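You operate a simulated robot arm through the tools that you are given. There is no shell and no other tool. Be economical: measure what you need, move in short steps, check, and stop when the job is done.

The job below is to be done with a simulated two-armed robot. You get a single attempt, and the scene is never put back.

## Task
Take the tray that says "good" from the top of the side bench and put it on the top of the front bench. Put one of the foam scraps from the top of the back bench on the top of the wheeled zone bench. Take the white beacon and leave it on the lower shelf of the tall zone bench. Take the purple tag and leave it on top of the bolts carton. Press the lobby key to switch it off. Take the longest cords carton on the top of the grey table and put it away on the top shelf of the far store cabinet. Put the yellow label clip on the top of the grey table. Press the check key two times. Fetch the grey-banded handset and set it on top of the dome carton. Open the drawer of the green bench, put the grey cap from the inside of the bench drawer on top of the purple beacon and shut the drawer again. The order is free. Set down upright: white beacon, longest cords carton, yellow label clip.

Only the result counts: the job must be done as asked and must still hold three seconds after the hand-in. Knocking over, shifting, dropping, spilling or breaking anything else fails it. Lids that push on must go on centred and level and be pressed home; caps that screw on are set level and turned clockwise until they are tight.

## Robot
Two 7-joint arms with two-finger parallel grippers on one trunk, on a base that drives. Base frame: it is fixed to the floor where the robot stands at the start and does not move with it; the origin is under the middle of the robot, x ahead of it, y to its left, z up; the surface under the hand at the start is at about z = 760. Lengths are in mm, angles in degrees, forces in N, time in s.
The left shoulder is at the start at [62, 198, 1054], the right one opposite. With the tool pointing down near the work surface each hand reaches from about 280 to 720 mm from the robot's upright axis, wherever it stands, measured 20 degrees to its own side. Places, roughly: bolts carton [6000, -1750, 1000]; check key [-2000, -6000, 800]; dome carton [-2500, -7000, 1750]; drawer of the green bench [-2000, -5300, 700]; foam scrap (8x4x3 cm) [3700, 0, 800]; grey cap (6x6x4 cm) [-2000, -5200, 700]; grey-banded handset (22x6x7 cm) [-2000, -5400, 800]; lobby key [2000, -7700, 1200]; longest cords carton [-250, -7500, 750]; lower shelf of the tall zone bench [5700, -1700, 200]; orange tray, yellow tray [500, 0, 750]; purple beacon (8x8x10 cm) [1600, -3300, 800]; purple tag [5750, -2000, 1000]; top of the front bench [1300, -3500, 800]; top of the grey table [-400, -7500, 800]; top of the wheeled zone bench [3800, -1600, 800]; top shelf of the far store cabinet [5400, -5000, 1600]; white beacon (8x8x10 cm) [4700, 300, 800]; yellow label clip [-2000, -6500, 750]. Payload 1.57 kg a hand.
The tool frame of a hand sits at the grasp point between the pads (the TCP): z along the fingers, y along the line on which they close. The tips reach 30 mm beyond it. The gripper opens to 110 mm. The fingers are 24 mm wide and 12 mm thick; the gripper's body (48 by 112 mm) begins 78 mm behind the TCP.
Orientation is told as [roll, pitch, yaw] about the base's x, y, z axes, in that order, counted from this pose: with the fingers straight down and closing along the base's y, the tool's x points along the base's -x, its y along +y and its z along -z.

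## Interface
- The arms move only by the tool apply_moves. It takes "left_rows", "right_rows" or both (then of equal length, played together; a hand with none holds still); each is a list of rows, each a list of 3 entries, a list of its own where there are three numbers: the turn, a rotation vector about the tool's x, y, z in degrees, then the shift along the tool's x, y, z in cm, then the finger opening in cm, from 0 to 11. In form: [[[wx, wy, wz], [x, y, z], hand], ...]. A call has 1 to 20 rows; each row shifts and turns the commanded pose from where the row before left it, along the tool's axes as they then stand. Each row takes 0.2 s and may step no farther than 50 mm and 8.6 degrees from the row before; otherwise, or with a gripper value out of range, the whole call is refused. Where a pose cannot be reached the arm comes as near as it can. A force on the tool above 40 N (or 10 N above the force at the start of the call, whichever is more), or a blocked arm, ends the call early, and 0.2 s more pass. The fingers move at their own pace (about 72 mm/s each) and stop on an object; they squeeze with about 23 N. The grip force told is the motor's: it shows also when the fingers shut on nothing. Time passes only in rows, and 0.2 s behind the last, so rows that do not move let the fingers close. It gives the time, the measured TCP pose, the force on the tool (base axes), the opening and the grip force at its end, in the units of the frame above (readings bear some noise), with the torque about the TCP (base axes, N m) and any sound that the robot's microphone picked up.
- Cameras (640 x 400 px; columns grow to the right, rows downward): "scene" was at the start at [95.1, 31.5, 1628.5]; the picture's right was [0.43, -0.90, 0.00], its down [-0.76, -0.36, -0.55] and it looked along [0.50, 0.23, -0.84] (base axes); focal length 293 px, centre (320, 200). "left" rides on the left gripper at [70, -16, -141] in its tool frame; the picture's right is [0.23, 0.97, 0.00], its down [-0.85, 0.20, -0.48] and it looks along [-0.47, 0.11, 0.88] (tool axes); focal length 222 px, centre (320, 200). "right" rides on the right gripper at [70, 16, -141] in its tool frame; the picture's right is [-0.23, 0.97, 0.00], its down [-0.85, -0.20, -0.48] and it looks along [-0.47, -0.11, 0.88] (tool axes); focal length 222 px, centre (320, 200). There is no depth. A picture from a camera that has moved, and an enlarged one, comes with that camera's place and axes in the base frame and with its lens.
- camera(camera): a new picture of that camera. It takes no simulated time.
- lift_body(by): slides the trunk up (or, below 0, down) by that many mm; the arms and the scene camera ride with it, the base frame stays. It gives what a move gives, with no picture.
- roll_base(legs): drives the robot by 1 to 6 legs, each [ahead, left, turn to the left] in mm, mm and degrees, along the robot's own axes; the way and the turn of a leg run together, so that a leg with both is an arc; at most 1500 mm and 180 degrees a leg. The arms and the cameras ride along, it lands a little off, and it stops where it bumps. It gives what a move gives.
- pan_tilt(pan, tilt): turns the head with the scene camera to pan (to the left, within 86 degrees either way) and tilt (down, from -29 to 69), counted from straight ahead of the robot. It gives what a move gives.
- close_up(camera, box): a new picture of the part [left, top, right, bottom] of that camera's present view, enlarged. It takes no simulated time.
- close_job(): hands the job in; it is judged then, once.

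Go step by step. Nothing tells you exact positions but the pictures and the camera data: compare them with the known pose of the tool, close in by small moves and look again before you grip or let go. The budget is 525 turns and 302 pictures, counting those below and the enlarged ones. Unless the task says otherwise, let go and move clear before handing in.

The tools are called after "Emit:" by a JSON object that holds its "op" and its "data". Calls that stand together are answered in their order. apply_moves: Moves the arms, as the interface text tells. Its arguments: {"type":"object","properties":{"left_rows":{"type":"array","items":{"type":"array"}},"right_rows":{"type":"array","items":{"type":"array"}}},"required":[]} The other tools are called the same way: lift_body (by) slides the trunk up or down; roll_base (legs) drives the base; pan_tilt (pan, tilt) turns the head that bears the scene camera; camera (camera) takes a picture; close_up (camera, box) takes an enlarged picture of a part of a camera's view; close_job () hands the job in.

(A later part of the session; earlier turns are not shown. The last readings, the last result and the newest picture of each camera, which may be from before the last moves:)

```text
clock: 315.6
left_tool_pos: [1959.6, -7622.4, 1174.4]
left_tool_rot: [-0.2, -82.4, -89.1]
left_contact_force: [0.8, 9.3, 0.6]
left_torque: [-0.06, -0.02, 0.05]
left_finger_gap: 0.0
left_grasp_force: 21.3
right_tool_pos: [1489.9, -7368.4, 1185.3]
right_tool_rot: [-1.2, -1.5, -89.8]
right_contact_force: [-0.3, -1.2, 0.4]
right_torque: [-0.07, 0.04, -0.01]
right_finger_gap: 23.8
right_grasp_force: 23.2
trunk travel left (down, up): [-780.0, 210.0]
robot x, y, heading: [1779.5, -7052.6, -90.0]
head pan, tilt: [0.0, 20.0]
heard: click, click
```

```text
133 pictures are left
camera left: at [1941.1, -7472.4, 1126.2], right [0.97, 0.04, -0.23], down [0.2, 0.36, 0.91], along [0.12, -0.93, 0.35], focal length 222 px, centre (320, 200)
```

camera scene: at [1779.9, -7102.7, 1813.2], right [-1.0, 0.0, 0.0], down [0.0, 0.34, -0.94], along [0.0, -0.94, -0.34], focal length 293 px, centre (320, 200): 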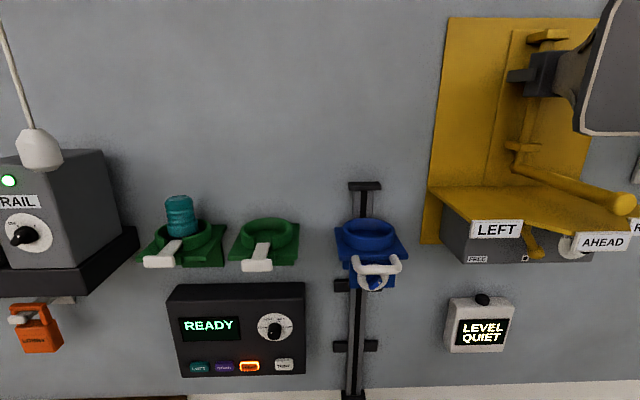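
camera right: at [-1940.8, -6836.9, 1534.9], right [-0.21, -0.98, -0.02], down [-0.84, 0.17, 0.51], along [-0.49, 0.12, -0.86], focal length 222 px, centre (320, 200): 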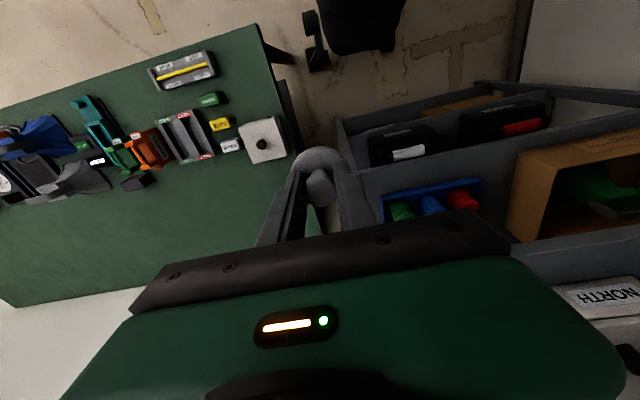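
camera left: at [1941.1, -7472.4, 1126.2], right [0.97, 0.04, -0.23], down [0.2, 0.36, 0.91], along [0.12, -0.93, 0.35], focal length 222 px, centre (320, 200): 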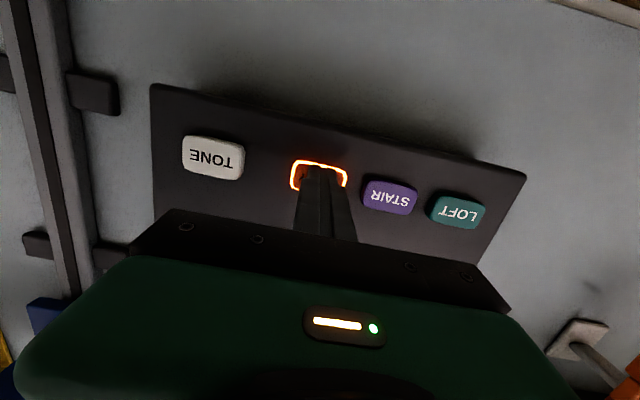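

Two clicks: the wobble pressed it twice and it is still lit. I withdraw and press once more, gently.

Emit:
{"op": "apply_moves", "data": {"left_rows": [[[0, 0, 0], [0, 0, -1.5], 0], [[0, 0, 0], [0, 0, -1.5], 0], [[0, 0, 0], [0, 0, 0], 0], [[0, 0, 0], [0, 0, 0], 0], [[0, 0, 0], [0, 0, 0], 0]]}}

Emit:
{"op": "camera", "data": {"camera": "left"}}

```text
clock: 316.8
left_tool_pos: [1959.1, -7596.4, 1178.2]
left_tool_rot: [-0.3, -82.3, -89.3]
left_contact_force: [0.5, -0.8, 0.4]
left_torque: [-0.01, -0.02, 0.02]
left_finger_gap: 0.0
left_grasp_force: 21.0
right_tool_pos: [1488.7, -7371.1, 1184.5]
right_tool_rot: [-1.3, -1.4, -89.9]
right_contact_force: [-0.1, -0.1, -0.1]
right_torque: [-0.03, 0.0, -0.05]
right_finger_gap: 24.0
right_grasp_force: 23.1
trunk travel left (down, up): [-780.0, 210.0]
robot x, y, heading: [1781.2, -7055.9, -90.3]
head pan, tilt: [0.0, 20.0]
```

```text
132 pictures are left
camera left: at [1940.5, -7446.3, 1129.5], right [0.97, 0.04, -0.23], down [0.2, 0.36, 0.91], along [0.12, -0.93, 0.34], focal length 222 px, centre (320, 200)
```

left: 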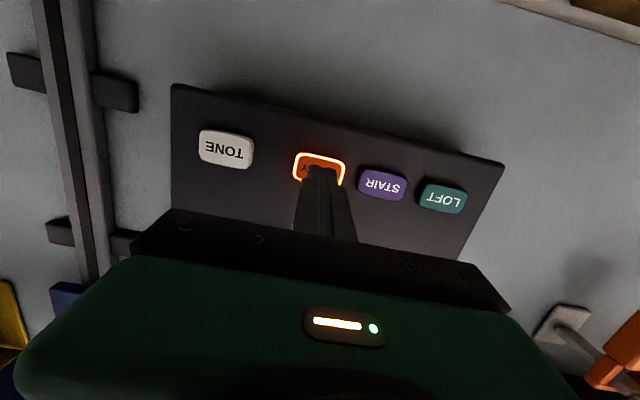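

Emit:
{"op": "apply_moves", "data": {"left_rows": [[[0, 0, 0], [0, 0, 1], 0], [[0, 0, 0], [0, 0, 0.8], 0], [[0, 0, 0], [0, 0, 1.5], 0], [[0, 0, 0], [0, 0, -2], 0], [[0, 0, 0], [0, 0, -3], 0], [[0, 0, 0], [0, 0, 0], 0]]}}

Emit:
{"op": "camera", "data": {"camera": "left"}}

```text
clock: 318.2
left_tool_pos: [1958.2, -7588.8, 1179.6]
left_tool_rot: [-0.2, -82.4, -89.4]
left_contact_force: [0.6, 1.5, 0.7]
left_torque: [0.01, -0.03, 0.04]
left_finger_gap: 0.0
left_grasp_force: 21.8
left hand out of reach, approached as far as the arm can: row 5
right_tool_pos: [1488.4, -7369.4, 1185.8]
right_tool_rot: [-1.3, -1.6, -89.8]
right_contact_force: [0.3, -0.3, -0.4]
right_torque: [0.02, 0.05, -0.01]
right_finger_gap: 24.1
right_grasp_force: 22.8
trunk travel left (down, up): [-780.0, 210.0]
robot x, y, heading: [1779.7, -7054.3, -89.8]
head pan, tilt: [0.0, 20.0]
heard: click
```

```text
131 pictures are left
camera left: at [1940.0, -7438.7, 1130.6], right [0.97, 0.04, -0.23], down [0.2, 0.36, 0.91], along [0.12, -0.93, 0.35], focal length 222 px, centre (320, 200)
```

left: 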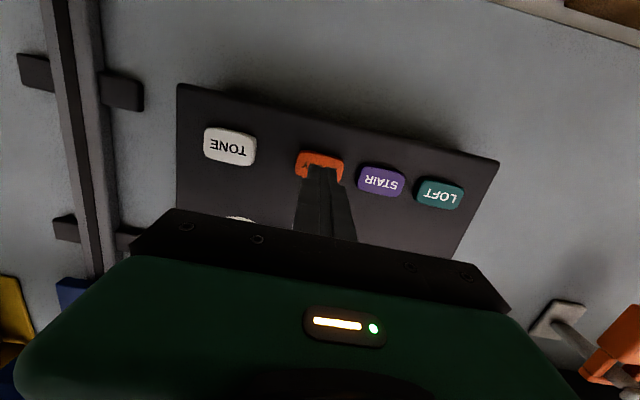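

LOBBY is off now. I back away and point the left hand down again.

Emit:
{"op": "roll_base", "data": {"legs": [[-300, 0, 0]]}}

Emit:
{"op": "pan_tilt", "data": {"pan": 0, "tilt": 25}}

Emit:
{"op": "close_up", "data": {"camera": "scene", "box": [180, 195, 340, 320]}}

Emit:
{"op": "apply_moves", "data": {"left_rows": [[[0, 0, 0], [0, 4, 0], 0], [[0, 0, 0], [0, 4, 0], 0], [[0, 8.2, 0], [0, 0, 0], 0], [[0, 8.2, 0], [0, 0, 0], 0], [[0, 8.2, 0], [0, 0, 0], 0], [[0, 8.2, 0], [0, 0, 0], 0], [[0, 8.2, 0], [0, 0, 0], 0], [[0, 8.2, 0], [0, 0, 0], 0], [[0, 8.2, 0], [0, 0, 0], 0], [[0, 8.2, 0], [0, 0, 0], 0], [[0, 8.2, 0], [0, 0, 0], 0], [[0, 8.2, 0], [0, 0, 0], 0]]}}

Emit:
{"op": "lift_body", "data": {"by": -130}}

```text
clock: 320.3
left_tool_pos: [1957.9, -7288.0, 1178.8]
left_tool_rot: [-0.2, -82.2, -89.2]
left_contact_force: [0.6, 0.4, 0.1]
left_torque: [-0.02, -0.01, -0.02]
left_finger_gap: 0.0
left_grasp_force: 21.1
right_tool_pos: [1488.7, -7071.0, 1183.0]
right_tool_rot: [-1.4, -1.3, -89.7]
right_contact_force: [0.6, -0.6, -0.6]
right_torque: [-0.02, 0.02, 0.01]
right_finger_gap: 23.7
right_grasp_force: 23.3
trunk travel left (down, up): [-780.0, 210.0]
robot x, y, heading: [1779.8, -6752.1, -90.0]
head pan, tilt: [0.0, 20.0]
```

```text
clock: 320.9
left_tool_pos: [1958.4, -7285.6, 1179.0]
left_tool_rot: [-0.3, -82.3, -89.2]
left_contact_force: [0.2, -0.6, -0.6]
left_torque: [-0.02, 0.0, -0.02]
left_finger_gap: 0.0
left_grasp_force: 21.4
right_tool_pos: [1489.2, -7069.6, 1184.8]
right_tool_rot: [-1.3, -1.4, -89.7]
right_contact_force: [-0.2, 0.0, -1.1]
right_torque: [0.01, 0.03, 0.01]
right_finger_gap: 24.1
right_grasp_force: 23.4
trunk travel left (down, up): [-780.0, 210.0]
robot x, y, heading: [1780.4, -6749.9, -89.8]
head pan, tilt: [0.0, 25.0]
```

```text
3.20 times, centred on (260, 258) of scene
camera zoom: at [1780.2, -6877.6, 1804.4], right [-1.0, 0.0, 0.0], down [0.0, 0.42, -0.91], along [0.0, -0.91, -0.42], focal length 937 px, centre (512, 16)
```

zoom: 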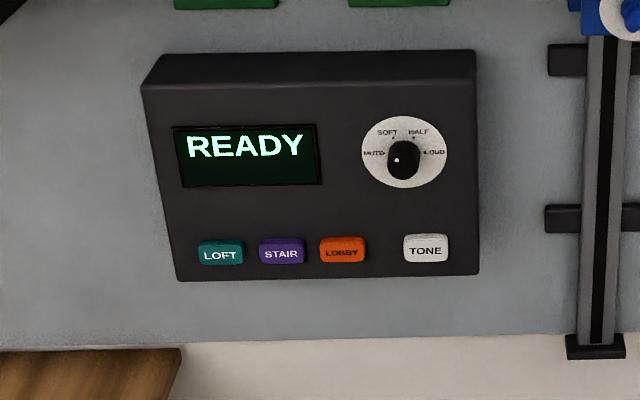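

```text
clock: 323.5
left_tool_pos: [2038.4, -7285.8, 1177.3]
left_tool_rot: [-0.1, -0.2, -89.5]
left_contact_force: [0.2, -0.1, 0.1]
left_torque: [0.05, 0.0, -0.01]
left_finger_gap: 0.1
left_grasp_force: 21.1
right_tool_pos: [1489.6, -7069.5, 1185.0]
right_tool_rot: [-1.3, -1.3, -89.7]
right_contact_force: [-0.1, 0.3, -0.2]
right_torque: [0.03, -0.02, -0.01]
right_finger_gap: 24.0
right_grasp_force: 22.8
trunk travel left (down, up): [-780.0, 210.0]
robot x, y, heading: [1785.5, -6749.7, -89.9]
head pan, tilt: [0.0, 25.0]
```

```text
clock: 325.1
left_tool_pos: [2039.6, -7284.0, 1049.8]
left_tool_rot: [-0.1, -0.5, -89.4]
left_contact_force: [0.5, -0.1, 0.1]
left_torque: [0.02, -0.02, 0.02]
left_finger_gap: 0.0
left_grasp_force: 21.1
right_tool_pos: [1490.0, -7067.6, 1056.3]
right_tool_rot: [-1.3, -1.5, -89.7]
right_contact_force: [0.0, -0.8, -0.2]
right_torque: [0.02, 0.0, -0.01]
right_finger_gap: 23.8
right_grasp_force: 23.2
trunk travel left (down, up): [-650.0, 340.0]
robot x, y, heading: [1784.6, -6751.2, -90.1]
head pan, tilt: [0.0, 25.0]
```

LOBBY is off with READY on the display. I turn round to see the way north.

Emit:
{"op": "roll_base", "data": {"legs": [[0, 0, 90], [0, 0, 60]]}}

Emit:
{"op": "pan_tilt", "data": {"pan": 40, "tilt": 15}}

Emit:
{"op": "camera", "data": {"camera": "scene"}}

Emit:
{"op": "pan_tilt", "data": {"pan": -30, "tilt": 15}}

Emit:
{"op": "camera", "data": {"camera": "scene"}}

```text
clock: 332.0
left_tool_pos: [1829.8, -6160.0, 1049.8]
left_tool_rot: [0.1, -0.5, 60.1]
left_contact_force: [-0.2, -0.3, 0.4]
left_torque: [0.0, 0.05, 0.0]
left_finger_gap: 0.0
left_grasp_force: 21.6
right_tool_pos: [2193.6, -6625.5, 1055.2]
right_tool_rot: [-1.3, -1.5, 60.0]
right_contact_force: [0.3, 0.4, -0.5]
right_torque: [-0.01, -0.01, 0.02]
right_finger_gap: 24.3
right_grasp_force: 22.8
trunk travel left (down, up): [-650.0, 340.0]
robot x, y, heading: [1782.5, -6754.3, 59.8]
head pan, tilt: [0.0, 25.0]
```

```text
clock: 333.1
left_tool_pos: [1829.8, -6160.7, 1050.0]
left_tool_rot: [-0.2, -0.4, 60.2]
left_contact_force: [0.0, -0.4, 0.0]
left_torque: [0.01, -0.01, -0.01]
left_finger_gap: 0.0
left_grasp_force: 21.4
right_tool_pos: [2194.7, -6626.9, 1055.3]
right_tool_rot: [-1.3, -1.5, 60.0]
right_contact_force: [-0.3, -0.2, -0.3]
right_torque: [-0.02, 0.0, 0.04]
right_finger_gap: 24.1
right_grasp_force: 22.9
trunk travel left (down, up): [-650.0, 340.0]
robot x, y, heading: [1780.1, -6752.2, 59.5]
head pan, tilt: [40.0, 15.0]
```

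```text
129 pictures are left
camera scene: at [1781.3, -6630.0, 1690.7], right [0.99, 0.17, 0.0], down [0.04, -0.26, -0.97], along [-0.16, 0.95, -0.26], focal length 293 px, centre (320, 200)
```

scene: 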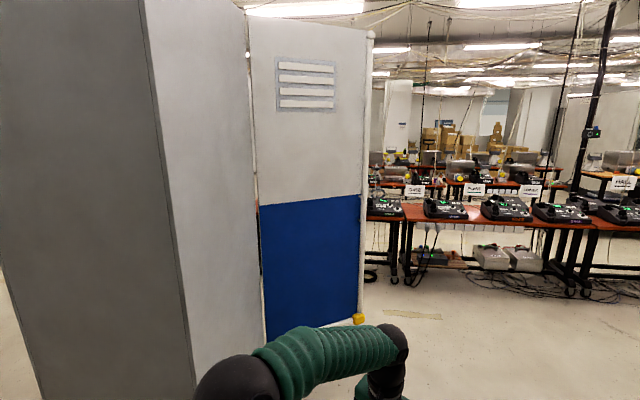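

```text
clock: 334.5
left_tool_pos: [1830.8, -6160.2, 1050.3]
left_tool_rot: [-0.1, -0.5, 60.2]
left_contact_force: [-0.2, -0.6, -0.6]
left_torque: [-0.03, 0.01, 0.04]
left_finger_gap: 0.0
left_grasp_force: 21.0
right_tool_pos: [2194.3, -6626.5, 1055.3]
right_tool_rot: [-1.3, -1.6, 59.8]
right_contact_force: [0.4, 0.0, -0.8]
right_torque: [0.0, 0.04, 0.07]
right_finger_gap: 24.0
right_grasp_force: 22.8
trunk travel left (down, up): [-650.0, 340.0]
robot x, y, heading: [1781.8, -6748.5, 59.8]
head pan, tilt: [-30.0, 15.0]
```

```text
128 pictures are left
camera scene: at [1878.2, -6675.7, 1690.8], right [0.5, -0.87, 0.0], down [-0.23, -0.13, -0.97], along [0.84, 0.48, -0.26], focal length 293 px, centre (320, 200)
```

scene: 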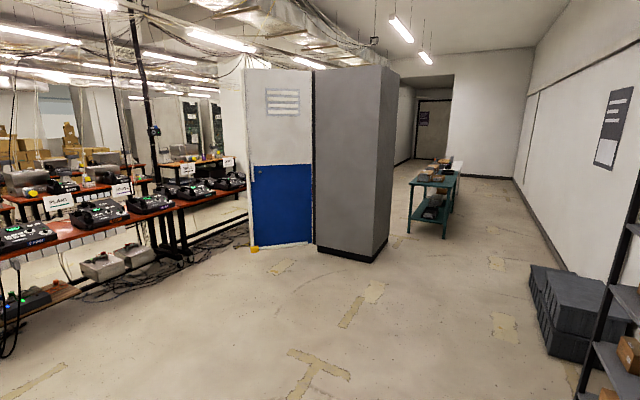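

The route to the purple beacon runs round the west end, past the grey table, so I first collect the cords carton with the left hand. I drive back to the table.

Emit:
{"op": "roll_base", "data": {"legs": [[0, 0, -150], [0, -1450, 0], [0, -850, 0]]}}

Emit:
{"op": "apply_moves", "data": {"left_rows": [[[0, 0, -8.4], [2, 0, 0], 4], [[0, 0, -8.4], [0, 0, 0], 8], [[0, 0, -8.4], [0, 0, 0], 10], [[0, 0, -8.4], [0, 0, 0], 10], [[0, 0, -8.4], [0, 0, 0], 10], [[0, 0, -8.4], [0, 0, 0], 10], [[0, 0, -8.4], [0, 0, 0], 10], [[0, 0, -8.4], [0, 0, 0], 10], [[0, 0, -8.4], [0, 0, 0], 10], [[0, 0, -8.4], [0, 0, 0], 10], [[0, 0, -6], [0, 0, 0], 10]]}}

Emit:
{"op": "pan_tilt", "data": {"pan": 15, "tilt": 50}}

Emit:
{"op": "camera", "data": {"camera": "scene"}}

Emit:
{"op": "camera", "data": {"camera": "left"}}

```text
clock: 351.9
left_tool_pos: [-266.1, -7260.0, 1047.5]
left_tool_rot: [-0.3, -0.4, -90.5]
left_contact_force: [-0.9, 0.4, -0.1]
left_torque: [-0.01, 0.0, 0.01]
left_finger_gap: 0.3
left_grasp_force: 21.3
right_tool_pos: [-810.4, -7033.4, 1056.0]
right_tool_rot: [-1.5, -1.5, -90.7]
right_contact_force: [0.2, 1.1, -0.3]
right_torque: [-0.01, 0.04, 0.0]
right_finger_gap: 24.3
right_grasp_force: 23.2
trunk travel left (down, up): [-650.0, 340.0]
robot x, y, heading: [-516.0, -6720.9, -90.9]
head pan, tilt: [-30.0, 15.0]
```

```text
clock: 354.3
left_tool_pos: [-268.5, -7238.2, 1049.8]
left_tool_rot: [-0.5, 0.0, -0.4]
left_contact_force: [-0.2, 0.4, -0.1]
left_torque: [0.0, 0.03, 0.01]
left_finger_gap: 100.1
left_grasp_force: 0.1
right_tool_pos: [-814.0, -7032.1, 1055.2]
right_tool_rot: [-1.3, -1.6, -90.8]
right_contact_force: [0.2, -0.1, -0.9]
right_torque: [0.0, -0.03, 0.01]
right_finger_gap: 24.1
right_grasp_force: 23.1
trunk travel left (down, up): [-650.0, 340.0]
robot x, y, heading: [-517.7, -6726.2, -90.8]
head pan, tilt: [-30.0, 15.0]
```

```text
clock: 355.5
left_tool_pos: [-269.2, -7239.6, 1051.0]
left_tool_rot: [-0.4, 0.0, -0.6]
left_contact_force: [0.1, 0.4, -1.1]
left_torque: [-0.04, 0.04, -0.01]
left_finger_gap: 100.3
left_grasp_force: 0.0
right_tool_pos: [-813.8, -7031.7, 1056.1]
right_tool_rot: [-1.3, -1.5, -90.7]
right_contact_force: [0.0, 0.5, -0.5]
right_torque: [0.02, -0.01, 0.0]
right_finger_gap: 23.8
right_grasp_force: 22.8
trunk travel left (down, up): [-650.0, 340.0]
robot x, y, heading: [-512.8, -6723.7, -90.9]
head pan, tilt: [15.0, 50.0]
```

```text
127 pictures are left
camera scene: at [-498.8, -6829.9, 1637.1], right [-0.97, -0.24, 0.0], down [-0.19, 0.74, -0.64], along [0.16, -0.62, -0.77], focal length 293 px, centre (320, 200)
```

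scene: 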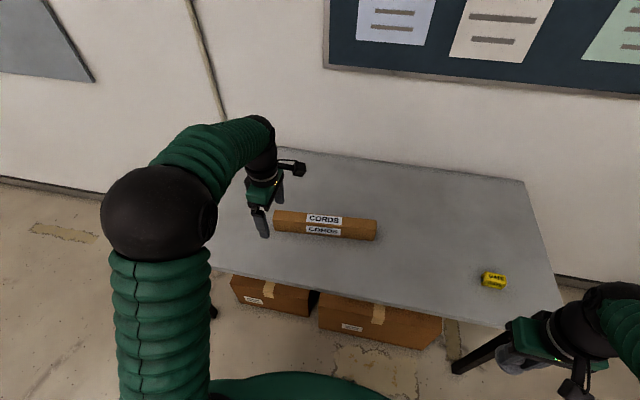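

```text
126 pictures are left
camera left: at [-338.8, -7253.8, 1192.6], right [-0.22, 0.98, -0.01], down [0.86, 0.2, 0.48], along [0.47, 0.1, -0.88], focal length 222 px, centre (320, 200)
```

left: 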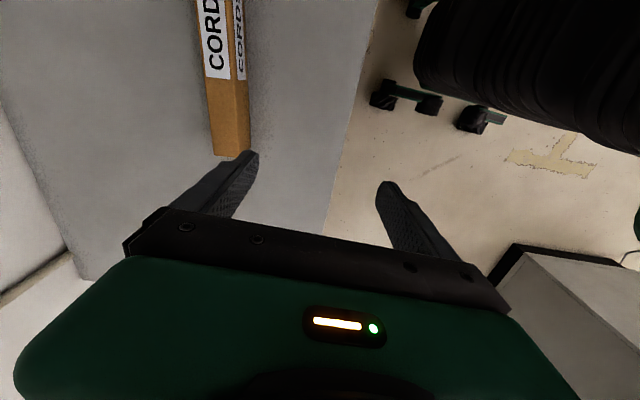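

The carton runs from about [-187, -7385] to [-548, -7440], turned 8°. I drive in 120 mm and align over its middle.

Emit:
{"op": "roll_base", "data": {"legs": [[120, 0, 0]]}}

Emit:
{"op": "apply_moves", "data": {"left_rows": [[[0, 0, -8], [0, 0, 0], 10], [[0, 0, 0], [3.5, -1.2, 0], 10], [[0, 0, 0], [3.5, -1.2, 2], 10], [[0, 0, 0], [3.4, -1.3, 2], 10], [[0, 0, 0], [0, 0, 4.5], 10], [[0, 0, 0], [0, 0, 4.5], 10]]}}

Emit:
{"op": "camera", "data": {"camera": "left"}}

Emit:
{"op": "camera", "data": {"camera": "scene"}}

```text
clock: 356.7
left_tool_pos: [-271.2, -7357.6, 1050.4]
left_tool_rot: [-0.5, 0.0, -0.5]
left_contact_force: [0.2, 0.0, 0.3]
left_torque: [-0.01, 0.01, -0.03]
left_finger_gap: 99.9
left_grasp_force: 0.1
right_tool_pos: [-815.7, -7151.4, 1055.5]
right_tool_rot: [-1.4, -1.6, -90.7]
right_contact_force: [-0.1, -0.5, -0.4]
right_torque: [0.01, 0.0, 0.02]
right_finger_gap: 24.1
right_grasp_force: 22.8
trunk travel left (down, up): [-650.0, 340.0]
robot x, y, heading: [-518.2, -6843.6, -91.0]
head pan, tilt: [15.0, 50.0]
```

```text
clock: 358.1
left_tool_pos: [-368.3, -7413.4, 919.6]
left_tool_rot: [-0.3, 0.1, 7.6]
left_contact_force: [1.2, 0.0, -0.5]
left_torque: [0.01, 0.02, 0.02]
left_finger_gap: 99.9
left_grasp_force: 0.1
right_tool_pos: [-815.7, -7153.3, 1054.5]
right_tool_rot: [-1.3, -1.5, -90.6]
right_contact_force: [-0.6, -0.8, 0.2]
right_torque: [-0.01, -0.01, 0.01]
right_finger_gap: 23.8
right_grasp_force: 22.7
trunk travel left (down, up): [-650.0, 340.0]
robot x, y, heading: [-517.3, -6840.3, -90.8]
head pan, tilt: [15.0, 50.0]
```

```text
125 pictures are left
camera left: at [-435.1, -7436.9, 1061.6], right [-0.35, 0.94, -0.01], down [0.82, 0.31, 0.48], along [0.45, 0.16, -0.88], focal length 222 px, centre (320, 200)
```

left: 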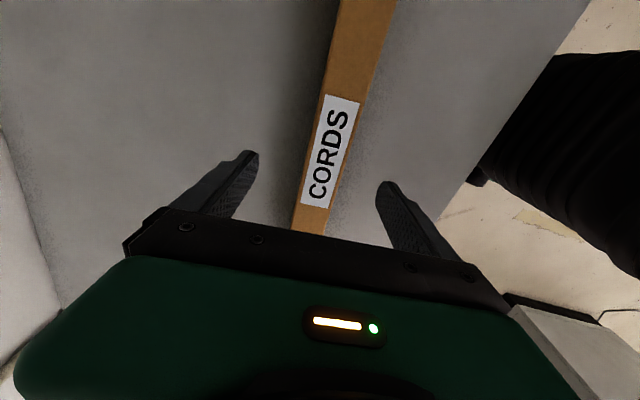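

```text
124 pictures are left
camera scene: at [-500.2, -6952.6, 1636.9], right [-0.97, -0.24, 0.0], down [-0.19, 0.75, -0.64], along [0.16, -0.62, -0.77], focal length 293 px, centre (320, 200)
```

scene: 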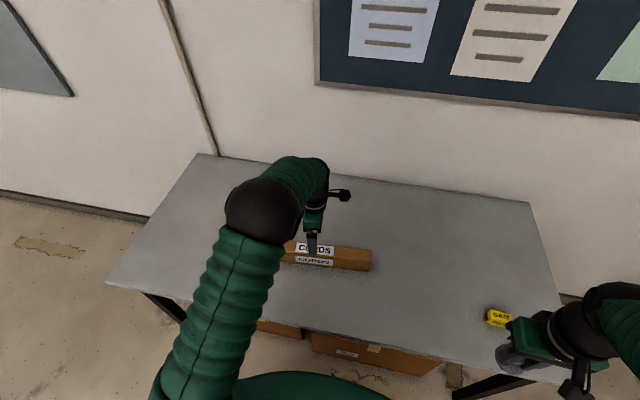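

Emit:
{"op": "apply_moves", "data": {"left_rows": [[[0, 0, 0], [0, 1.2, 4], 10], [[0, 0, 0], [0, 0, 4], 10], [[0, 0, 0], [0, 0, 3], 10]]}}

Emit:
{"op": "camera", "data": {"camera": "left"}}

```text
clock: 358.9
left_tool_pos: [-370.4, -7399.9, 810.1]
left_tool_rot: [-0.6, 0.2, 7.6]
left_contact_force: [0.2, -0.1, -0.2]
left_torque: [-0.01, -0.01, 0.02]
left_finger_gap: 100.0
left_grasp_force: 0.1
right_tool_pos: [-816.8, -7153.0, 1056.1]
right_tool_rot: [-1.3, -1.6, -90.6]
right_contact_force: [-0.6, -0.7, -0.5]
right_torque: [0.03, -0.03, 0.01]
right_finger_gap: 24.2
right_grasp_force: 22.8
trunk travel left (down, up): [-650.0, 340.0]
robot x, y, heading: [-521.2, -6842.4, -90.7]
head pan, tilt: [15.0, 50.0]
```

```text
123 pictures are left
camera left: at [-437.9, -7423.8, 952.9], right [-0.35, 0.94, -0.01], down [0.82, 0.31, 0.48], along [0.45, 0.16, -0.88], focal length 222 px, centre (320, 200)
```

left: 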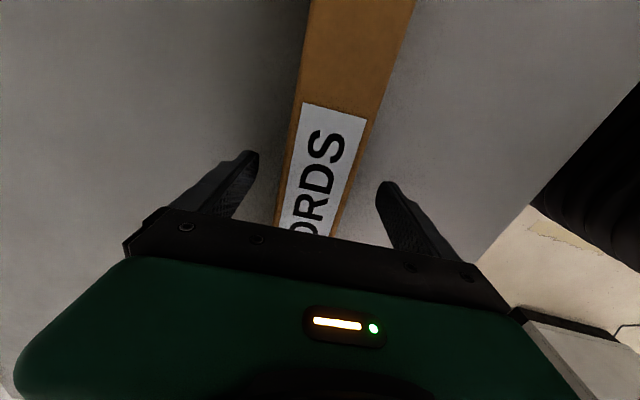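

Emit:
{"op": "apply_moves", "data": {"left_rows": [[[0, 0, 0], [0, 0, 2], 10], [[0, 0, 0], [0, 0, 0], 7], [[0, 0, 0], [0, 0, 0], 5], [[0, 0, 0], [0, 0, 0], 4], [[0, 0, 0], [0, 0, 0], 4], [[0, 0, 0], [0, 0, -2], 4], [[0, 0, 0], [0, 0, -4], 4]]}}

Emit:
{"op": "camera", "data": {"camera": "scene"}}

```text
clock: 360.5
left_tool_pos: [-370.7, -7397.6, 851.9]
left_tool_rot: [-0.3, 0.2, 7.5]
left_contact_force: [0.5, 0.3, -5.4]
left_torque: [-0.02, -0.02, -0.02]
left_finger_gap: 44.2
left_grasp_force: 22.8
right_tool_pos: [-817.9, -7151.3, 1056.0]
right_tool_rot: [-1.3, -1.6, -90.8]
right_contact_force: [0.4, 0.0, -0.4]
right_torque: [0.03, -0.03, 0.04]
right_finger_gap: 23.8
right_grasp_force: 22.5
trunk travel left (down, up): [-650.0, 340.0]
robot x, y, heading: [-513.8, -6844.7, -90.7]
head pan, tilt: [15.0, 50.0]
```

```text
122 pictures are left
camera scene: at [-501.6, -6948.5, 1637.1], right [-0.97, -0.24, 0.0], down [-0.19, 0.74, -0.64], along [0.16, -0.62, -0.77], focal length 293 px, centre (320, 200)
```

scene: 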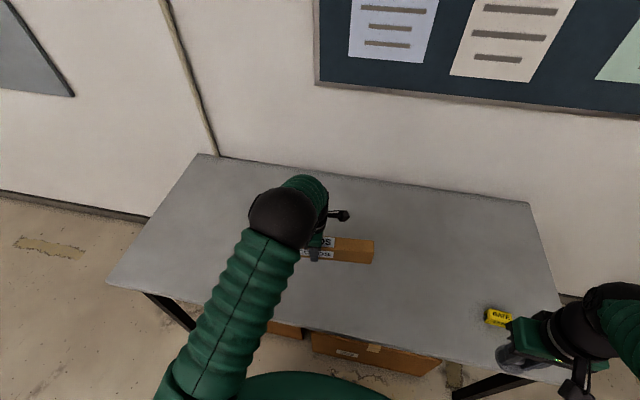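

Carton held balanced (44 mm wide, about 0.5 kg). I turn it to point away from me and set it back on the table, to regrip it with a tilted hand for the shelf.

Emit:
{"op": "apply_moves", "data": {"left_rows": [[[0, 0, 8.2], [0, 0, 0], 4], [[0, 0, 8.2], [0, 0, 0], 4], [[0, 0, 8.2], [0, 0, 0], 4], [[0, 0, 8.2], [0, 0, 0], 4], [[0, 0, 8.2], [0, 0, 0], 4], [[0, 0, 8.2], [0, 0, 0], 4], [[0, 0, 8.2], [0, 0, 0], 4], [[0, 0, 8.2], [0, 0, 0], 4], [[0, 0, 8.2], [0, 0, 0], 4], [[0, 0, 8.2], [0, 0, 0], 4], [[0, 0, 8.2], [0, 0, 0], 4], [[0, 0, 8.2], [0, 0, 0], 4], [[0, 0, 0], [-1, 0, 0], 4], [[0, 0, 0], [0, 0, 3.5], 4], [[0, 0, 0], [0, 0, 2], 4]]}}

Emit:
{"op": "camera", "data": {"camera": "scene"}}

```text
clock: 363.7
left_tool_pos: [-369.7, -7411.3, 795.1]
left_tool_rot: [0.0, -0.4, -90.9]
left_contact_force: [0.3, 0.9, -4.8]
left_torque: [0.03, -0.02, 0.01]
left_finger_gap: 44.0
left_grasp_force: 22.7
right_tool_pos: [-815.8, -7153.8, 1054.9]
right_tool_rot: [-1.3, -1.7, -90.6]
right_contact_force: [0.4, 0.2, -0.2]
right_torque: [0.02, 0.02, -0.02]
right_finger_gap: 23.9
right_grasp_force: 22.8
trunk travel left (down, up): [-650.0, 340.0]
robot x, y, heading: [-518.8, -6844.0, -90.9]
head pan, tilt: [15.0, 50.0]
```

```text
121 pictures are left
camera scene: at [-500.6, -6951.7, 1636.9], right [-0.97, -0.24, 0.0], down [-0.19, 0.74, -0.64], along [0.16, -0.62, -0.77], focal length 293 px, centre (320, 200)
```

scene: 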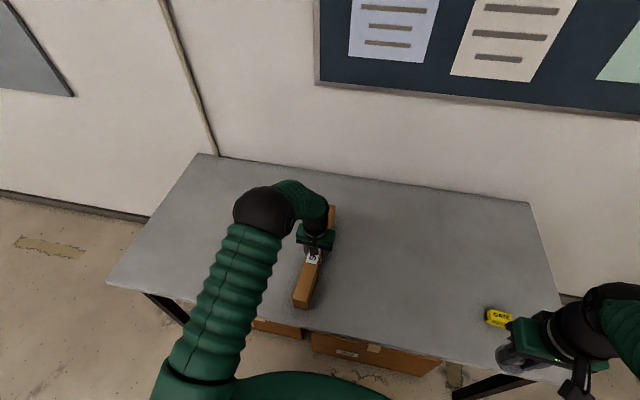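

Emit:
{"op": "apply_moves", "data": {"left_rows": [[[0, 0, 0], [0, 0, 0.3], 4], [[0, 0, 0], [0, 0, 0.2], 4], [[0, 0, 0], [0, 0, 0], 5.2], [[0, 0, 0], [0, 0, 0], 6], [[0, -7.5, 0], [0, 0, 0], 6], [[0, -7.5, 0], [0, 0, 0], 6], [[0, -7.5, 0], [0, 0, 0], 6], [[0, -7.5, 0], [0, 0, 0], 6], [[0, -7.5, 0], [0, 0, 0], 6], [[0, -7.5, 0], [0, 0, 0], 6]]}}

Emit:
{"op": "camera", "data": {"camera": "left"}}

Emit:
{"op": "close_up", "data": {"camera": "scene", "box": [220, 160, 400, 320]}}

```text
clock: 365.9
left_tool_pos: [-370.3, -7411.3, 792.9]
left_tool_rot: [0.1, -45.1, -90.8]
left_contact_force: [-0.4, 1.6, 17.7]
left_torque: [2.68, 0.21, -0.12]
left_finger_gap: 60.0
left_grasp_force: 0.1
right_tool_pos: [-817.0, -7151.1, 1055.3]
right_tool_rot: [-1.3, -1.7, -90.7]
right_contact_force: [0.7, -0.4, -0.2]
right_torque: [0.01, -0.03, 0.0]
right_finger_gap: 24.1
right_grasp_force: 22.8
trunk travel left (down, up): [-650.0, 340.0]
robot x, y, heading: [-513.2, -6839.5, -90.9]
head pan, tilt: [15.0, 50.0]
stopped in row 10 (left hand): the force on the tool passed its limit at 64 N (the readings are from after the stop); the commanded pose is now the measured one
```

```text
120 pictures are left
camera left: at [-385.6, -7260.4, 845.4], right [0.98, 0.15, -0.16], down [0.2, -0.27, 0.94], along [0.1, -0.95, -0.29], focal length 222 px, centre (320, 200)
```

left: 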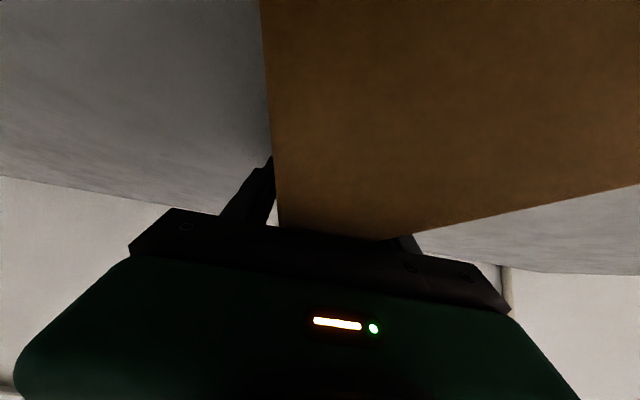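

```text
2.50 times, centred on (310, 240) of scene
camera zoom: at [-501.9, -6946.9, 1637.5], right [-0.97, -0.24, 0.0], down [-0.19, 0.74, -0.64], along [0.16, -0.62, -0.77], focal length 732 px, centre (345, 100)
```

zoom: 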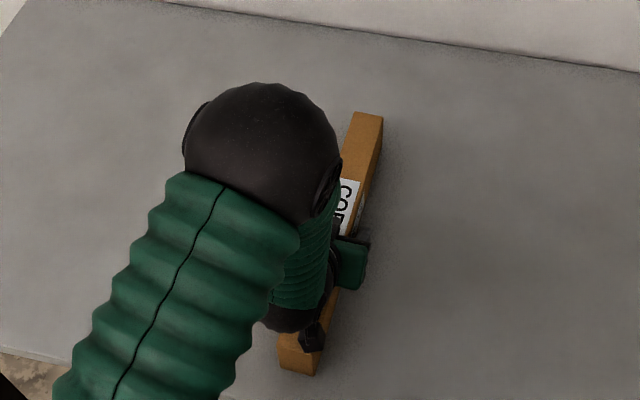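

The wrist camera touched the carton at 45°. I tilt back to about 36° and grip there.

Emit:
{"op": "apply_moves", "data": {"left_rows": [[[0, 5, 0], [0, 0, 0], 6], [[0, 5, 0], [0, 0, 0.2], 6], [[0, 0, 0], [0, 0, 0], 5], [[0, 0, 0], [0, 0, 0], 4], [[0, 0, 0], [0, 0, 0], 4]]}}

Emit:
{"op": "close_up", "data": {"camera": "scene", "box": [220, 160, 400, 320]}}

```text
clock: 367.1
left_tool_pos: [-368.4, -7411.7, 791.0]
left_tool_rot: [-0.1, -35.1, -90.7]
left_contact_force: [9.4, -1.2, 11.6]
left_torque: [-0.14, -0.58, 0.14]
left_finger_gap: 48.4
left_grasp_force: 4.2
right_tool_pos: [-814.9, -7150.8, 1054.8]
right_tool_rot: [-1.3, -1.6, -90.7]
right_contact_force: [0.5, 0.1, -0.2]
right_torque: [0.02, 0.0, 0.02]
right_finger_gap: 23.6
right_grasp_force: 22.5
trunk travel left (down, up): [-650.0, 340.0]
robot x, y, heading: [-514.3, -6841.1, -91.0]
head pan, tilt: [15.0, 50.0]
```

```text
2.50 times, centred on (310, 240) of scene
camera zoom: at [-499.2, -6947.7, 1637.3], right [-0.97, -0.24, 0.0], down [-0.19, 0.74, -0.64], along [0.16, -0.62, -0.77], focal length 732 px, centre (345, 100)
```

zoom: 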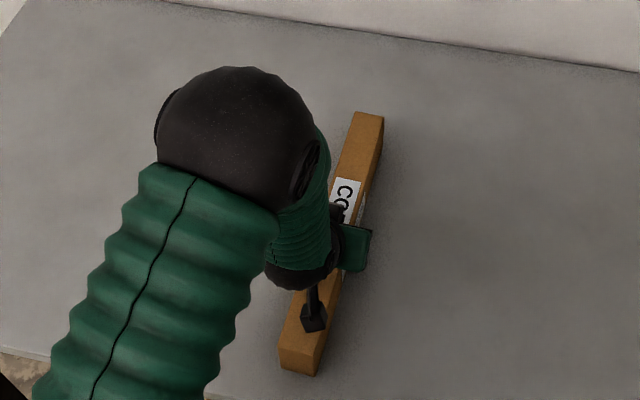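

Emit:
{"op": "apply_moves", "data": {"left_rows": [[[0, 0, 0], [0, 0, 0], 3.5], [[0, 0, 0], [0, 0, 0], 3.5], [[0, 0, 0], [0, 0, 0], 3.5]]}}

Emit:
{"op": "camera", "data": {"camera": "left"}}

```text
clock: 367.9
left_tool_pos: [-367.5, -7411.8, 791.3]
left_tool_rot: [-0.1, -35.0, -90.6]
left_contact_force: [13.3, -1.6, 18.2]
left_torque: [-0.12, -0.8, 0.12]
left_finger_gap: 46.9
left_grasp_force: 7.2
right_tool_pos: [-813.9, -7152.0, 1056.6]
right_tool_rot: [-1.4, -1.7, -90.7]
right_contact_force: [-0.1, -0.4, -1.3]
right_torque: [-0.01, -0.01, -0.01]
right_finger_gap: 24.0
right_grasp_force: 22.8
trunk travel left (down, up): [-650.0, 340.0]
robot x, y, heading: [-516.9, -6843.0, -91.1]
head pan, tilt: [15.0, 50.0]
```

```text
117 pictures are left
camera left: at [-383.0, -7272.9, 868.4], right [0.98, 0.17, -0.13], down [0.2, -0.43, 0.88], along [0.1, -0.89, -0.45], focal length 222 px, centre (320, 200)
```

left: 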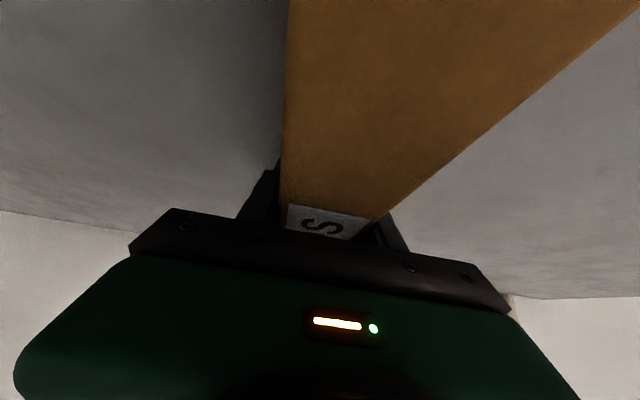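

The carton lies about 7 mm to one side, so one finger pushes first. I open, centre, and close again.

Emit:
{"op": "apply_moves", "data": {"left_rows": [[[0, 0, 0], [0, 0, 0], 6], [[0, 0, 0], [0, 0, 0], 6.4], [[0, 0, 0], [0, 0.7, -0.5], 6.4], [[0, 0, 0], [0, 0, 0], 5], [[0, 0, 0], [0, 0, 0], 4], [[0, 0, 0], [0, 0, 0], 3.5], [[0, 0, 0], [0, 0, 0], 3.5]]}}

```text
clock: 369.5
left_tool_pos: [-363.3, -7409.8, 794.0]
left_tool_rot: [0.0, -34.8, -90.8]
left_contact_force: [1.0, 0.6, -0.3]
left_torque: [-0.02, 0.02, 0.02]
left_finger_gap: 43.9
left_grasp_force: 23.2
right_tool_pos: [-815.6, -7151.3, 1055.3]
right_tool_rot: [-1.4, -1.6, -90.8]
right_contact_force: [-0.3, 0.2, -0.4]
right_torque: [-0.01, -0.01, 0.05]
right_finger_gap: 24.1
right_grasp_force: 22.8
trunk travel left (down, up): [-650.0, 340.0]
robot x, y, heading: [-514.0, -6839.2, -90.8]
head pan, tilt: [15.0, 50.0]
```

Firm grip now. I lift and check that it stays level.

Emit:
{"op": "apply_moves", "data": {"left_rows": [[[0, 0, 0], [-1.15, 0, -1.64], 3.5], [[0, 0, 0], [-2.3, 0, -3.28], 3.5], [[0, 0, 0], [-2.3, 0, -3.28], 3.5], [[0, 0, 0], [-2.3, 0, -3.28], 3.5]]}}

Emit:
{"op": "camera", "data": {"camera": "scene"}}

```text
clock: 370.5
left_tool_pos: [-364.4, -7408.2, 936.4]
left_tool_rot: [0.1, -34.8, -90.7]
left_contact_force: [0.6, 1.1, -5.6]
left_torque: [0.0, -0.04, -0.04]
left_finger_gap: 43.6
left_grasp_force: 23.2
right_tool_pos: [-815.8, -7150.5, 1055.4]
right_tool_rot: [-1.3, -1.6, -90.7]
right_contact_force: [-0.2, -0.3, 0.0]
right_torque: [-0.03, 0.01, 0.01]
right_finger_gap: 24.0
right_grasp_force: 23.3
trunk travel left (down, up): [-650.0, 340.0]
robot x, y, heading: [-513.5, -6838.1, -90.7]
head pan, tilt: [15.0, 50.0]
```

```text
116 pictures are left
camera scene: at [-501.1, -6948.7, 1637.1], right [-0.97, -0.24, 0.0], down [-0.19, 0.74, -0.64], along [0.16, -0.62, -0.77], focal length 293 px, centre (320, 200)
```

scene: 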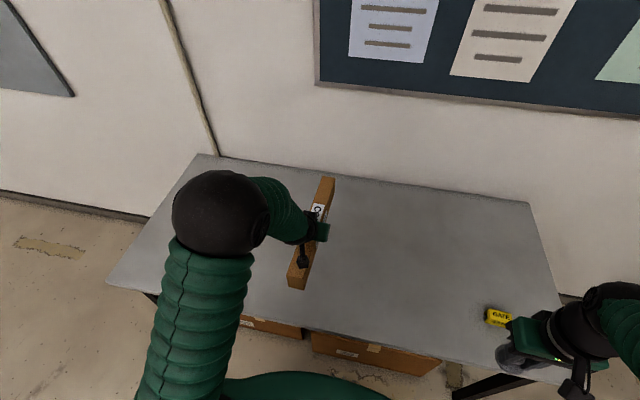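

Balanced. I raise the trunk, tuck the carton in, and drive the known clear lane north, then along the aisle to the purple beacon.

Emit:
{"op": "apply_moves", "data": {"left_rows": [[[0, 0, 0], [2.7, 0, -1.9], 3.5], [[0, 0, 0], [2.7, 0, -1.9], 3.5], [[0, 0, 0], [2.7, 0, -1.9], 3.5], [[0, 0, 0], [-1.15, 0, -1.64], 3.5]]}}

Emit:
{"op": "lift_body", "data": {"by": 300}}

Emit:
{"op": "roll_base", "data": {"legs": [[-100, 0, 0.9], [0, -660, 0], [-1450, 0, 0], [-1450, 0, 0], [-1400, 0, 0]]}}

```text
clock: 371.5
left_tool_pos: [-362.4, -7311.0, 955.4]
left_tool_rot: [-0.1, -34.9, -90.8]
left_contact_force: [-0.3, 0.3, -4.7]
left_torque: [0.02, 0.0, 0.02]
left_finger_gap: 44.2
left_grasp_force: 22.8
right_tool_pos: [-814.0, -7151.9, 1055.6]
right_tool_rot: [-1.3, -1.6, -90.6]
right_contact_force: [0.3, -0.3, -0.2]
right_torque: [0.0, 0.04, -0.01]
right_finger_gap: 24.2
right_grasp_force: 23.3
trunk travel left (down, up): [-650.0, 340.0]
robot x, y, heading: [-515.8, -6843.0, -91.0]
head pan, tilt: [15.0, 50.0]
```

```text
clock: 374.5
left_tool_pos: [-361.2, -7312.2, 1256.0]
left_tool_rot: [-0.2, -34.7, -90.8]
left_contact_force: [0.0, 0.2, -3.8]
left_torque: [0.0, -0.01, -0.02]
left_finger_gap: 44.1
left_grasp_force: 23.6
right_tool_pos: [-816.4, -7153.1, 1354.5]
right_tool_rot: [-1.3, -1.6, -90.7]
right_contact_force: [-0.4, 0.0, -0.1]
right_torque: [-0.02, 0.03, 0.02]
right_finger_gap: 24.0
right_grasp_force: 23.4
trunk travel left (down, up): [-950.0, 40.0]
robot x, y, heading: [-515.5, -6841.2, -90.9]
head pan, tilt: [15.0, 50.0]
```

```text
clock: 399.1
left_tool_pos: [-996.4, -2922.4, 1254.0]
left_tool_rot: [-0.1, -34.8, -90.7]
left_contact_force: [0.3, 0.8, -3.9]
left_torque: [0.03, 0.02, 0.01]
left_finger_gap: 44.0
left_grasp_force: 23.4
right_tool_pos: [-1451.6, -2764.8, 1354.1]
right_tool_rot: [-1.4, -1.5, -90.6]
right_contact_force: [-0.3, -0.3, -0.6]
right_torque: [0.02, 0.01, -0.02]
right_finger_gap: 24.3
right_grasp_force: 22.8
trunk travel left (down, up): [-950.0, 40.0]
robot x, y, heading: [-1153.1, -2453.5, -91.0]
head pan, tilt: [15.0, 50.0]
```

Emit:
{"op": "roll_base", "data": {"legs": [[0, 0, 1], [0, 1470, 0], [0, 1470, 0]]}}

Emit:
{"op": "pan_tilt", "data": {"pan": -15, "tilt": 50}}

Emit:
{"op": "camera", "data": {"camera": "scene"}}

```text
clock: 413.6
left_tool_pos: [1956.4, -2893.8, 1255.3]
left_tool_rot: [0.1, -34.8, -89.3]
left_contact_force: [-0.4, 0.6, -4.8]
left_torque: [0.07, -0.02, 0.01]
left_finger_gap: 43.9
left_grasp_force: 22.4
right_tool_pos: [1497.9, -2746.5, 1355.2]
right_tool_rot: [-1.2, -1.5, -89.2]
right_contact_force: [-1.0, 0.2, -0.1]
right_torque: [0.0, -0.01, 0.02]
right_finger_gap: 23.9
right_grasp_force: 22.8
trunk travel left (down, up): [-950.0, 40.0]
robot x, y, heading: [1790.0, -2429.1, -89.2]
head pan, tilt: [15.0, 50.0]
```

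```text
clock: 414.6
left_tool_pos: [1957.4, -2892.4, 1256.0]
left_tool_rot: [0.0, -34.9, -89.2]
left_contact_force: [0.4, -1.3, -5.8]
left_torque: [0.02, 0.0, 0.02]
left_finger_gap: 43.8
left_grasp_force: 23.1
right_tool_pos: [1501.2, -2745.0, 1355.0]
right_tool_rot: [-1.4, -1.7, -89.2]
right_contact_force: [-0.1, 0.0, 0.1]
right_torque: [0.03, 0.02, -0.01]
right_finger_gap: 23.9
right_grasp_force: 22.9
trunk travel left (down, up): [-950.0, 40.0]
robot x, y, heading: [1793.3, -2425.4, -89.5]
head pan, tilt: [-15.0, 50.0]
```

```text
115 pictures are left
camera scene: at [1769.8, -2537.1, 1937.0], right [-0.97, 0.25, 0.0], down [0.19, 0.74, -0.64], along [-0.16, -0.62, -0.77], focal length 293 px, centre (320, 200)
```

scene: 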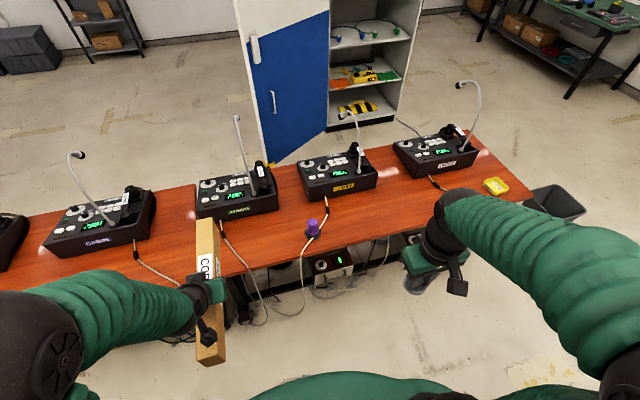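

The purple beacon stands at about [1611, -3276]. I drive 270 mm closer and bring the right hand with the cap over it.

Emit:
{"op": "roll_base", "data": {"legs": [[265, 0, -0.5]]}}

Emit:
{"op": "apply_moves", "data": {"right_rows": [[[0, 0, 0], [-4, -1.5, 2], 1.5], [[0, 0, 0], [-4, -1.5, 2], 1.5], [[0, 0, 0], [-4, -1.5, 2], 1.5], [[0, 0, 0], [-4, -1.5, 2], 1.5], [[0, 0, 0], [-4, -1.5, 2], 1.5], [[0, 0, 0], [-2, -1, 4], 1.5], [[0, 0, 0], [0, 0, 4.5], 1.5], [[0, 0, 0], [0, 0, 4.5], 1.5], [[0, 0, 0], [0, 0, 4.5], 1.5], [[0, 0, 0], [0, 0, 4.5], 1.5]]}}

Emit:
{"op": "camera", "data": {"camera": "right"}}

Emit:
{"op": "camera", "data": {"camera": "scene"}}

```text
clock: 416.5
left_tool_pos: [1956.1, -3151.4, 1258.5]
left_tool_rot: [-0.1, -35.3, -89.8]
left_contact_force: [0.3, 0.1, -4.7]
left_torque: [0.0, 0.02, -0.01]
left_finger_gap: 43.8
left_grasp_force: 23.0
right_tool_pos: [1501.0, -3001.2, 1357.5]
right_tool_rot: [-1.4, -1.9, -89.8]
right_contact_force: [0.5, -0.3, -0.1]
right_torque: [0.01, 0.0, 0.02]
right_finger_gap: 24.1
right_grasp_force: 23.0
trunk travel left (down, up): [-950.0, 40.0]
robot x, y, heading: [1793.9, -2692.3, -89.7]
head pan, tilt: [-15.0, 50.0]
```

```text
clock: 418.7
left_tool_pos: [1955.5, -3159.1, 1257.4]
left_tool_rot: [0.0, -35.0, -89.9]
left_contact_force: [0.2, -0.4, -4.5]
left_torque: [0.03, 0.01, 0.0]
left_finger_gap: 44.1
left_grasp_force: 22.7
right_tool_pos: [1406.5, -3237.4, 1042.8]
right_tool_rot: [-1.3, -1.6, -89.8]
right_contact_force: [-0.1, -0.2, 0.1]
right_torque: [-0.01, 0.01, -0.03]
right_finger_gap: 23.8
right_grasp_force: 23.0
trunk travel left (down, up): [-950.0, 40.0]
robot x, y, heading: [1794.1, -2691.2, -89.8]
head pan, tilt: [-15.0, 50.0]
```

```text
114 pictures are left
camera right: at [1427.3, -3163.8, 1182.8], right [0.97, -0.22, -0.01], down [-0.19, -0.84, 0.51], along [-0.13, -0.49, -0.86], focal length 222 px, centre (320, 200)
```

right: 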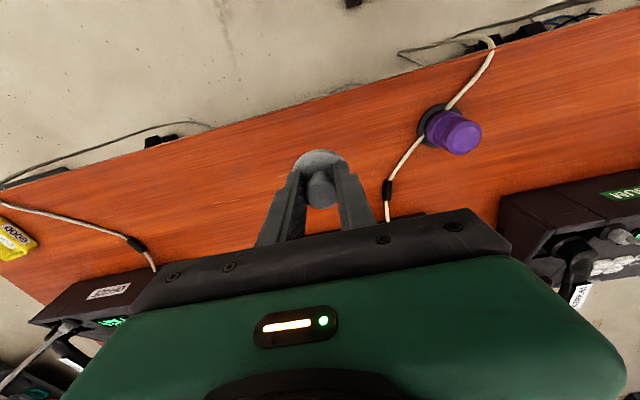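

```text
113 pictures are left
camera scene: at [1769.3, -2804.9, 1936.9], right [-0.97, 0.26, 0.0], down [0.2, 0.74, -0.64], along [-0.16, -0.62, -0.77], focal length 293 px, centre (320, 200)
```

scene: 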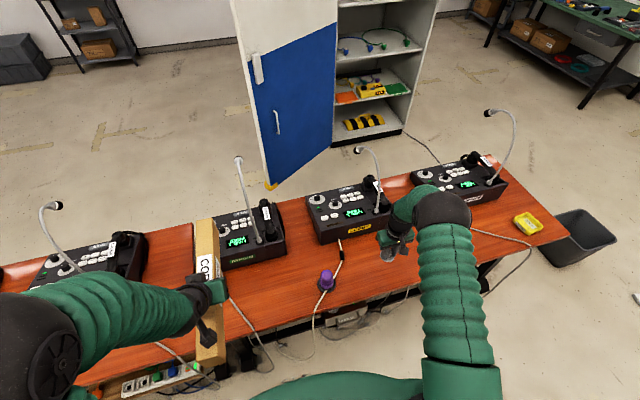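

The beacon's top measures about [1605, -3287, 860]. I level the right hand and move the cap over it.

Emit:
{"op": "apply_moves", "data": {"right_rows": [[[-1.3, 1.6, 0], [-1, 4, 0], 1.5], [[0, 0, 0], [-1, 4, 0], 1.5], [[0, 0, 0], [-1, 4, 0], 1.5], [[0, 0, 0], [-1, 4, 0], 1.5], [[0, 0, 0], [-1, 4, 0], 1.5], [[0, 0, 0], [0, 0, 3.5], 1.5], [[0, 0, 0], [0, 0, 3.5], 1.5]]}}

Emit:
{"op": "camera", "data": {"camera": "right"}}

Emit:
{"op": "close_up", "data": {"camera": "scene", "box": [260, 200, 400, 320]}}

```text
clock: 420.3
left_tool_pos: [1956.4, -3160.5, 1255.9]
left_tool_rot: [0.0, -34.9, -89.8]
left_contact_force: [-0.1, -0.7, -4.4]
left_torque: [0.03, 0.0, 0.02]
left_finger_gap: 43.8
left_grasp_force: 22.9
right_tool_pos: [1608.0, -3287.8, 972.6]
right_tool_rot: [0.0, 0.0, -89.8]
right_contact_force: [0.0, -0.1, -0.6]
right_torque: [0.02, -0.02, -0.04]
right_finger_gap: 24.2
right_grasp_force: 23.0
trunk travel left (down, up): [-950.0, 40.0]
robot x, y, heading: [1792.3, -2692.9, -89.9]
head pan, tilt: [-15.0, 50.0]
```

```text
112 pictures are left
camera right: at [1625.3, -3218.5, 1114.5], right [0.97, -0.22, 0.0], down [-0.2, -0.86, 0.48], along [-0.11, -0.47, -0.88], focal length 222 px, centre (320, 200)
```

right: 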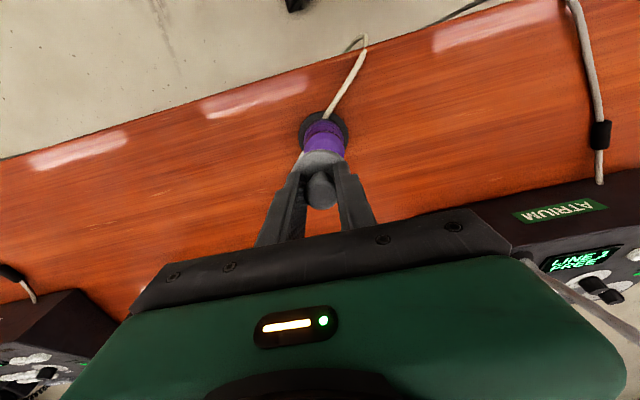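

```text
3.33 times, centred on (330, 260) of scene
camera zoom: at [1770.9, -2805.4, 1936.8], right [-0.97, 0.26, 0.0], down [0.2, 0.74, -0.64], along [-0.16, -0.62, -0.77], focal length 976 px, centre (287, 0)
```

zoom: 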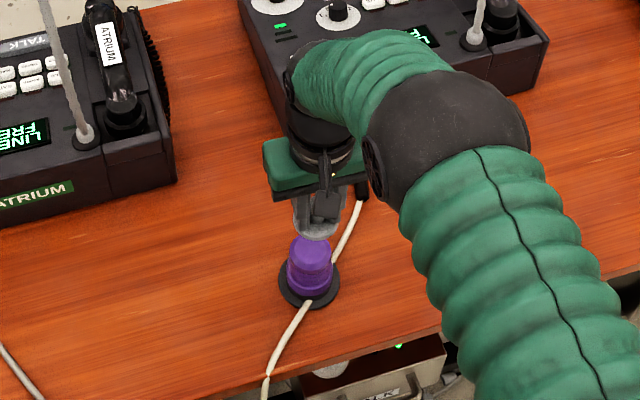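

Emit:
{"op": "apply_moves", "data": {"right_rows": [[[0, 0, 0], [0.2, 0.5, 0], 1.5], [[0, 0, 0], [0, 0, 2.5], 1.5], [[0, 0, 0], [0, 0, 1.5], 1.5]]}}

Emit:
{"op": "close_up", "data": {"camera": "right", "box": [240, 90, 400, 190]}}

Emit:
{"op": "close_up", "data": {"camera": "scene", "box": [290, 245, 370, 295]}}

```text
clock: 421.1
left_tool_pos: [1956.6, -3159.1, 1255.3]
left_tool_rot: [-0.1, -34.9, -89.7]
left_contact_force: [-0.3, 0.1, -3.7]
left_torque: [0.06, -0.02, 0.01]
left_finger_gap: 43.5
left_grasp_force: 23.1
right_tool_pos: [1613.1, -3284.5, 933.6]
right_tool_rot: [0.0, 0.1, -89.7]
right_contact_force: [0.4, 0.6, -0.2]
right_torque: [0.04, -0.01, 0.02]
right_finger_gap: 23.9
right_grasp_force: 23.2
trunk travel left (down, up): [-950.0, 40.0]
robot x, y, heading: [1793.4, -2697.5, -89.8]
head pan, tilt: [-15.0, 50.0]
```

```text
4.00 times, centred on (320, 140) of right
camera zoom: at [1631.0, -3215.4, 1074.8], right [0.97, -0.22, 0.0], down [-0.2, -0.86, 0.48], along [-0.11, -0.47, -0.88], focal length 888 px, centre (320, 440)
```

zoom: 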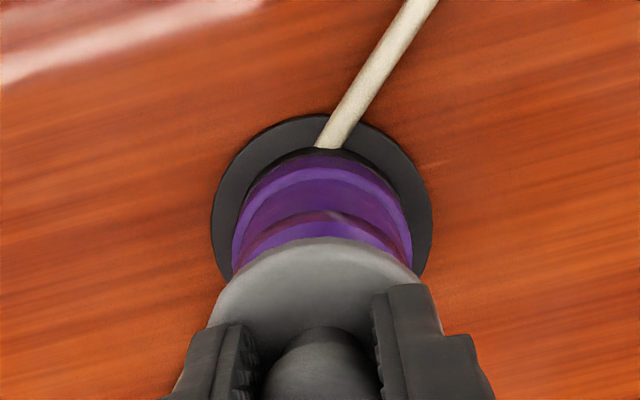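

```text
8.00 times, centred on (330, 270) of scene
camera zoom: at [1772.0, -2805.1, 1936.8], right [-0.97, 0.26, 0.0], down [0.2, 0.74, -0.64], along [-0.17, -0.62, -0.77], focal length 2342 px, centre (240, -360)
```

zoom: 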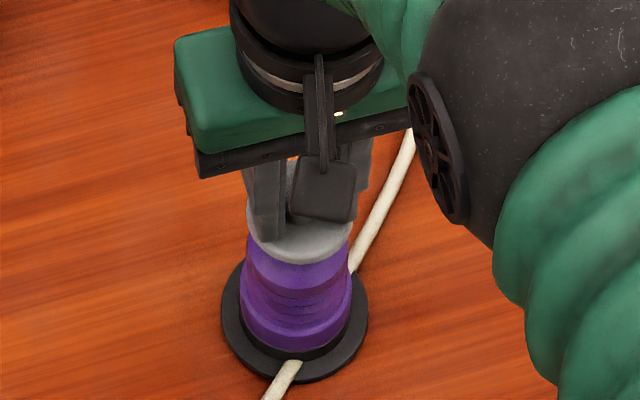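

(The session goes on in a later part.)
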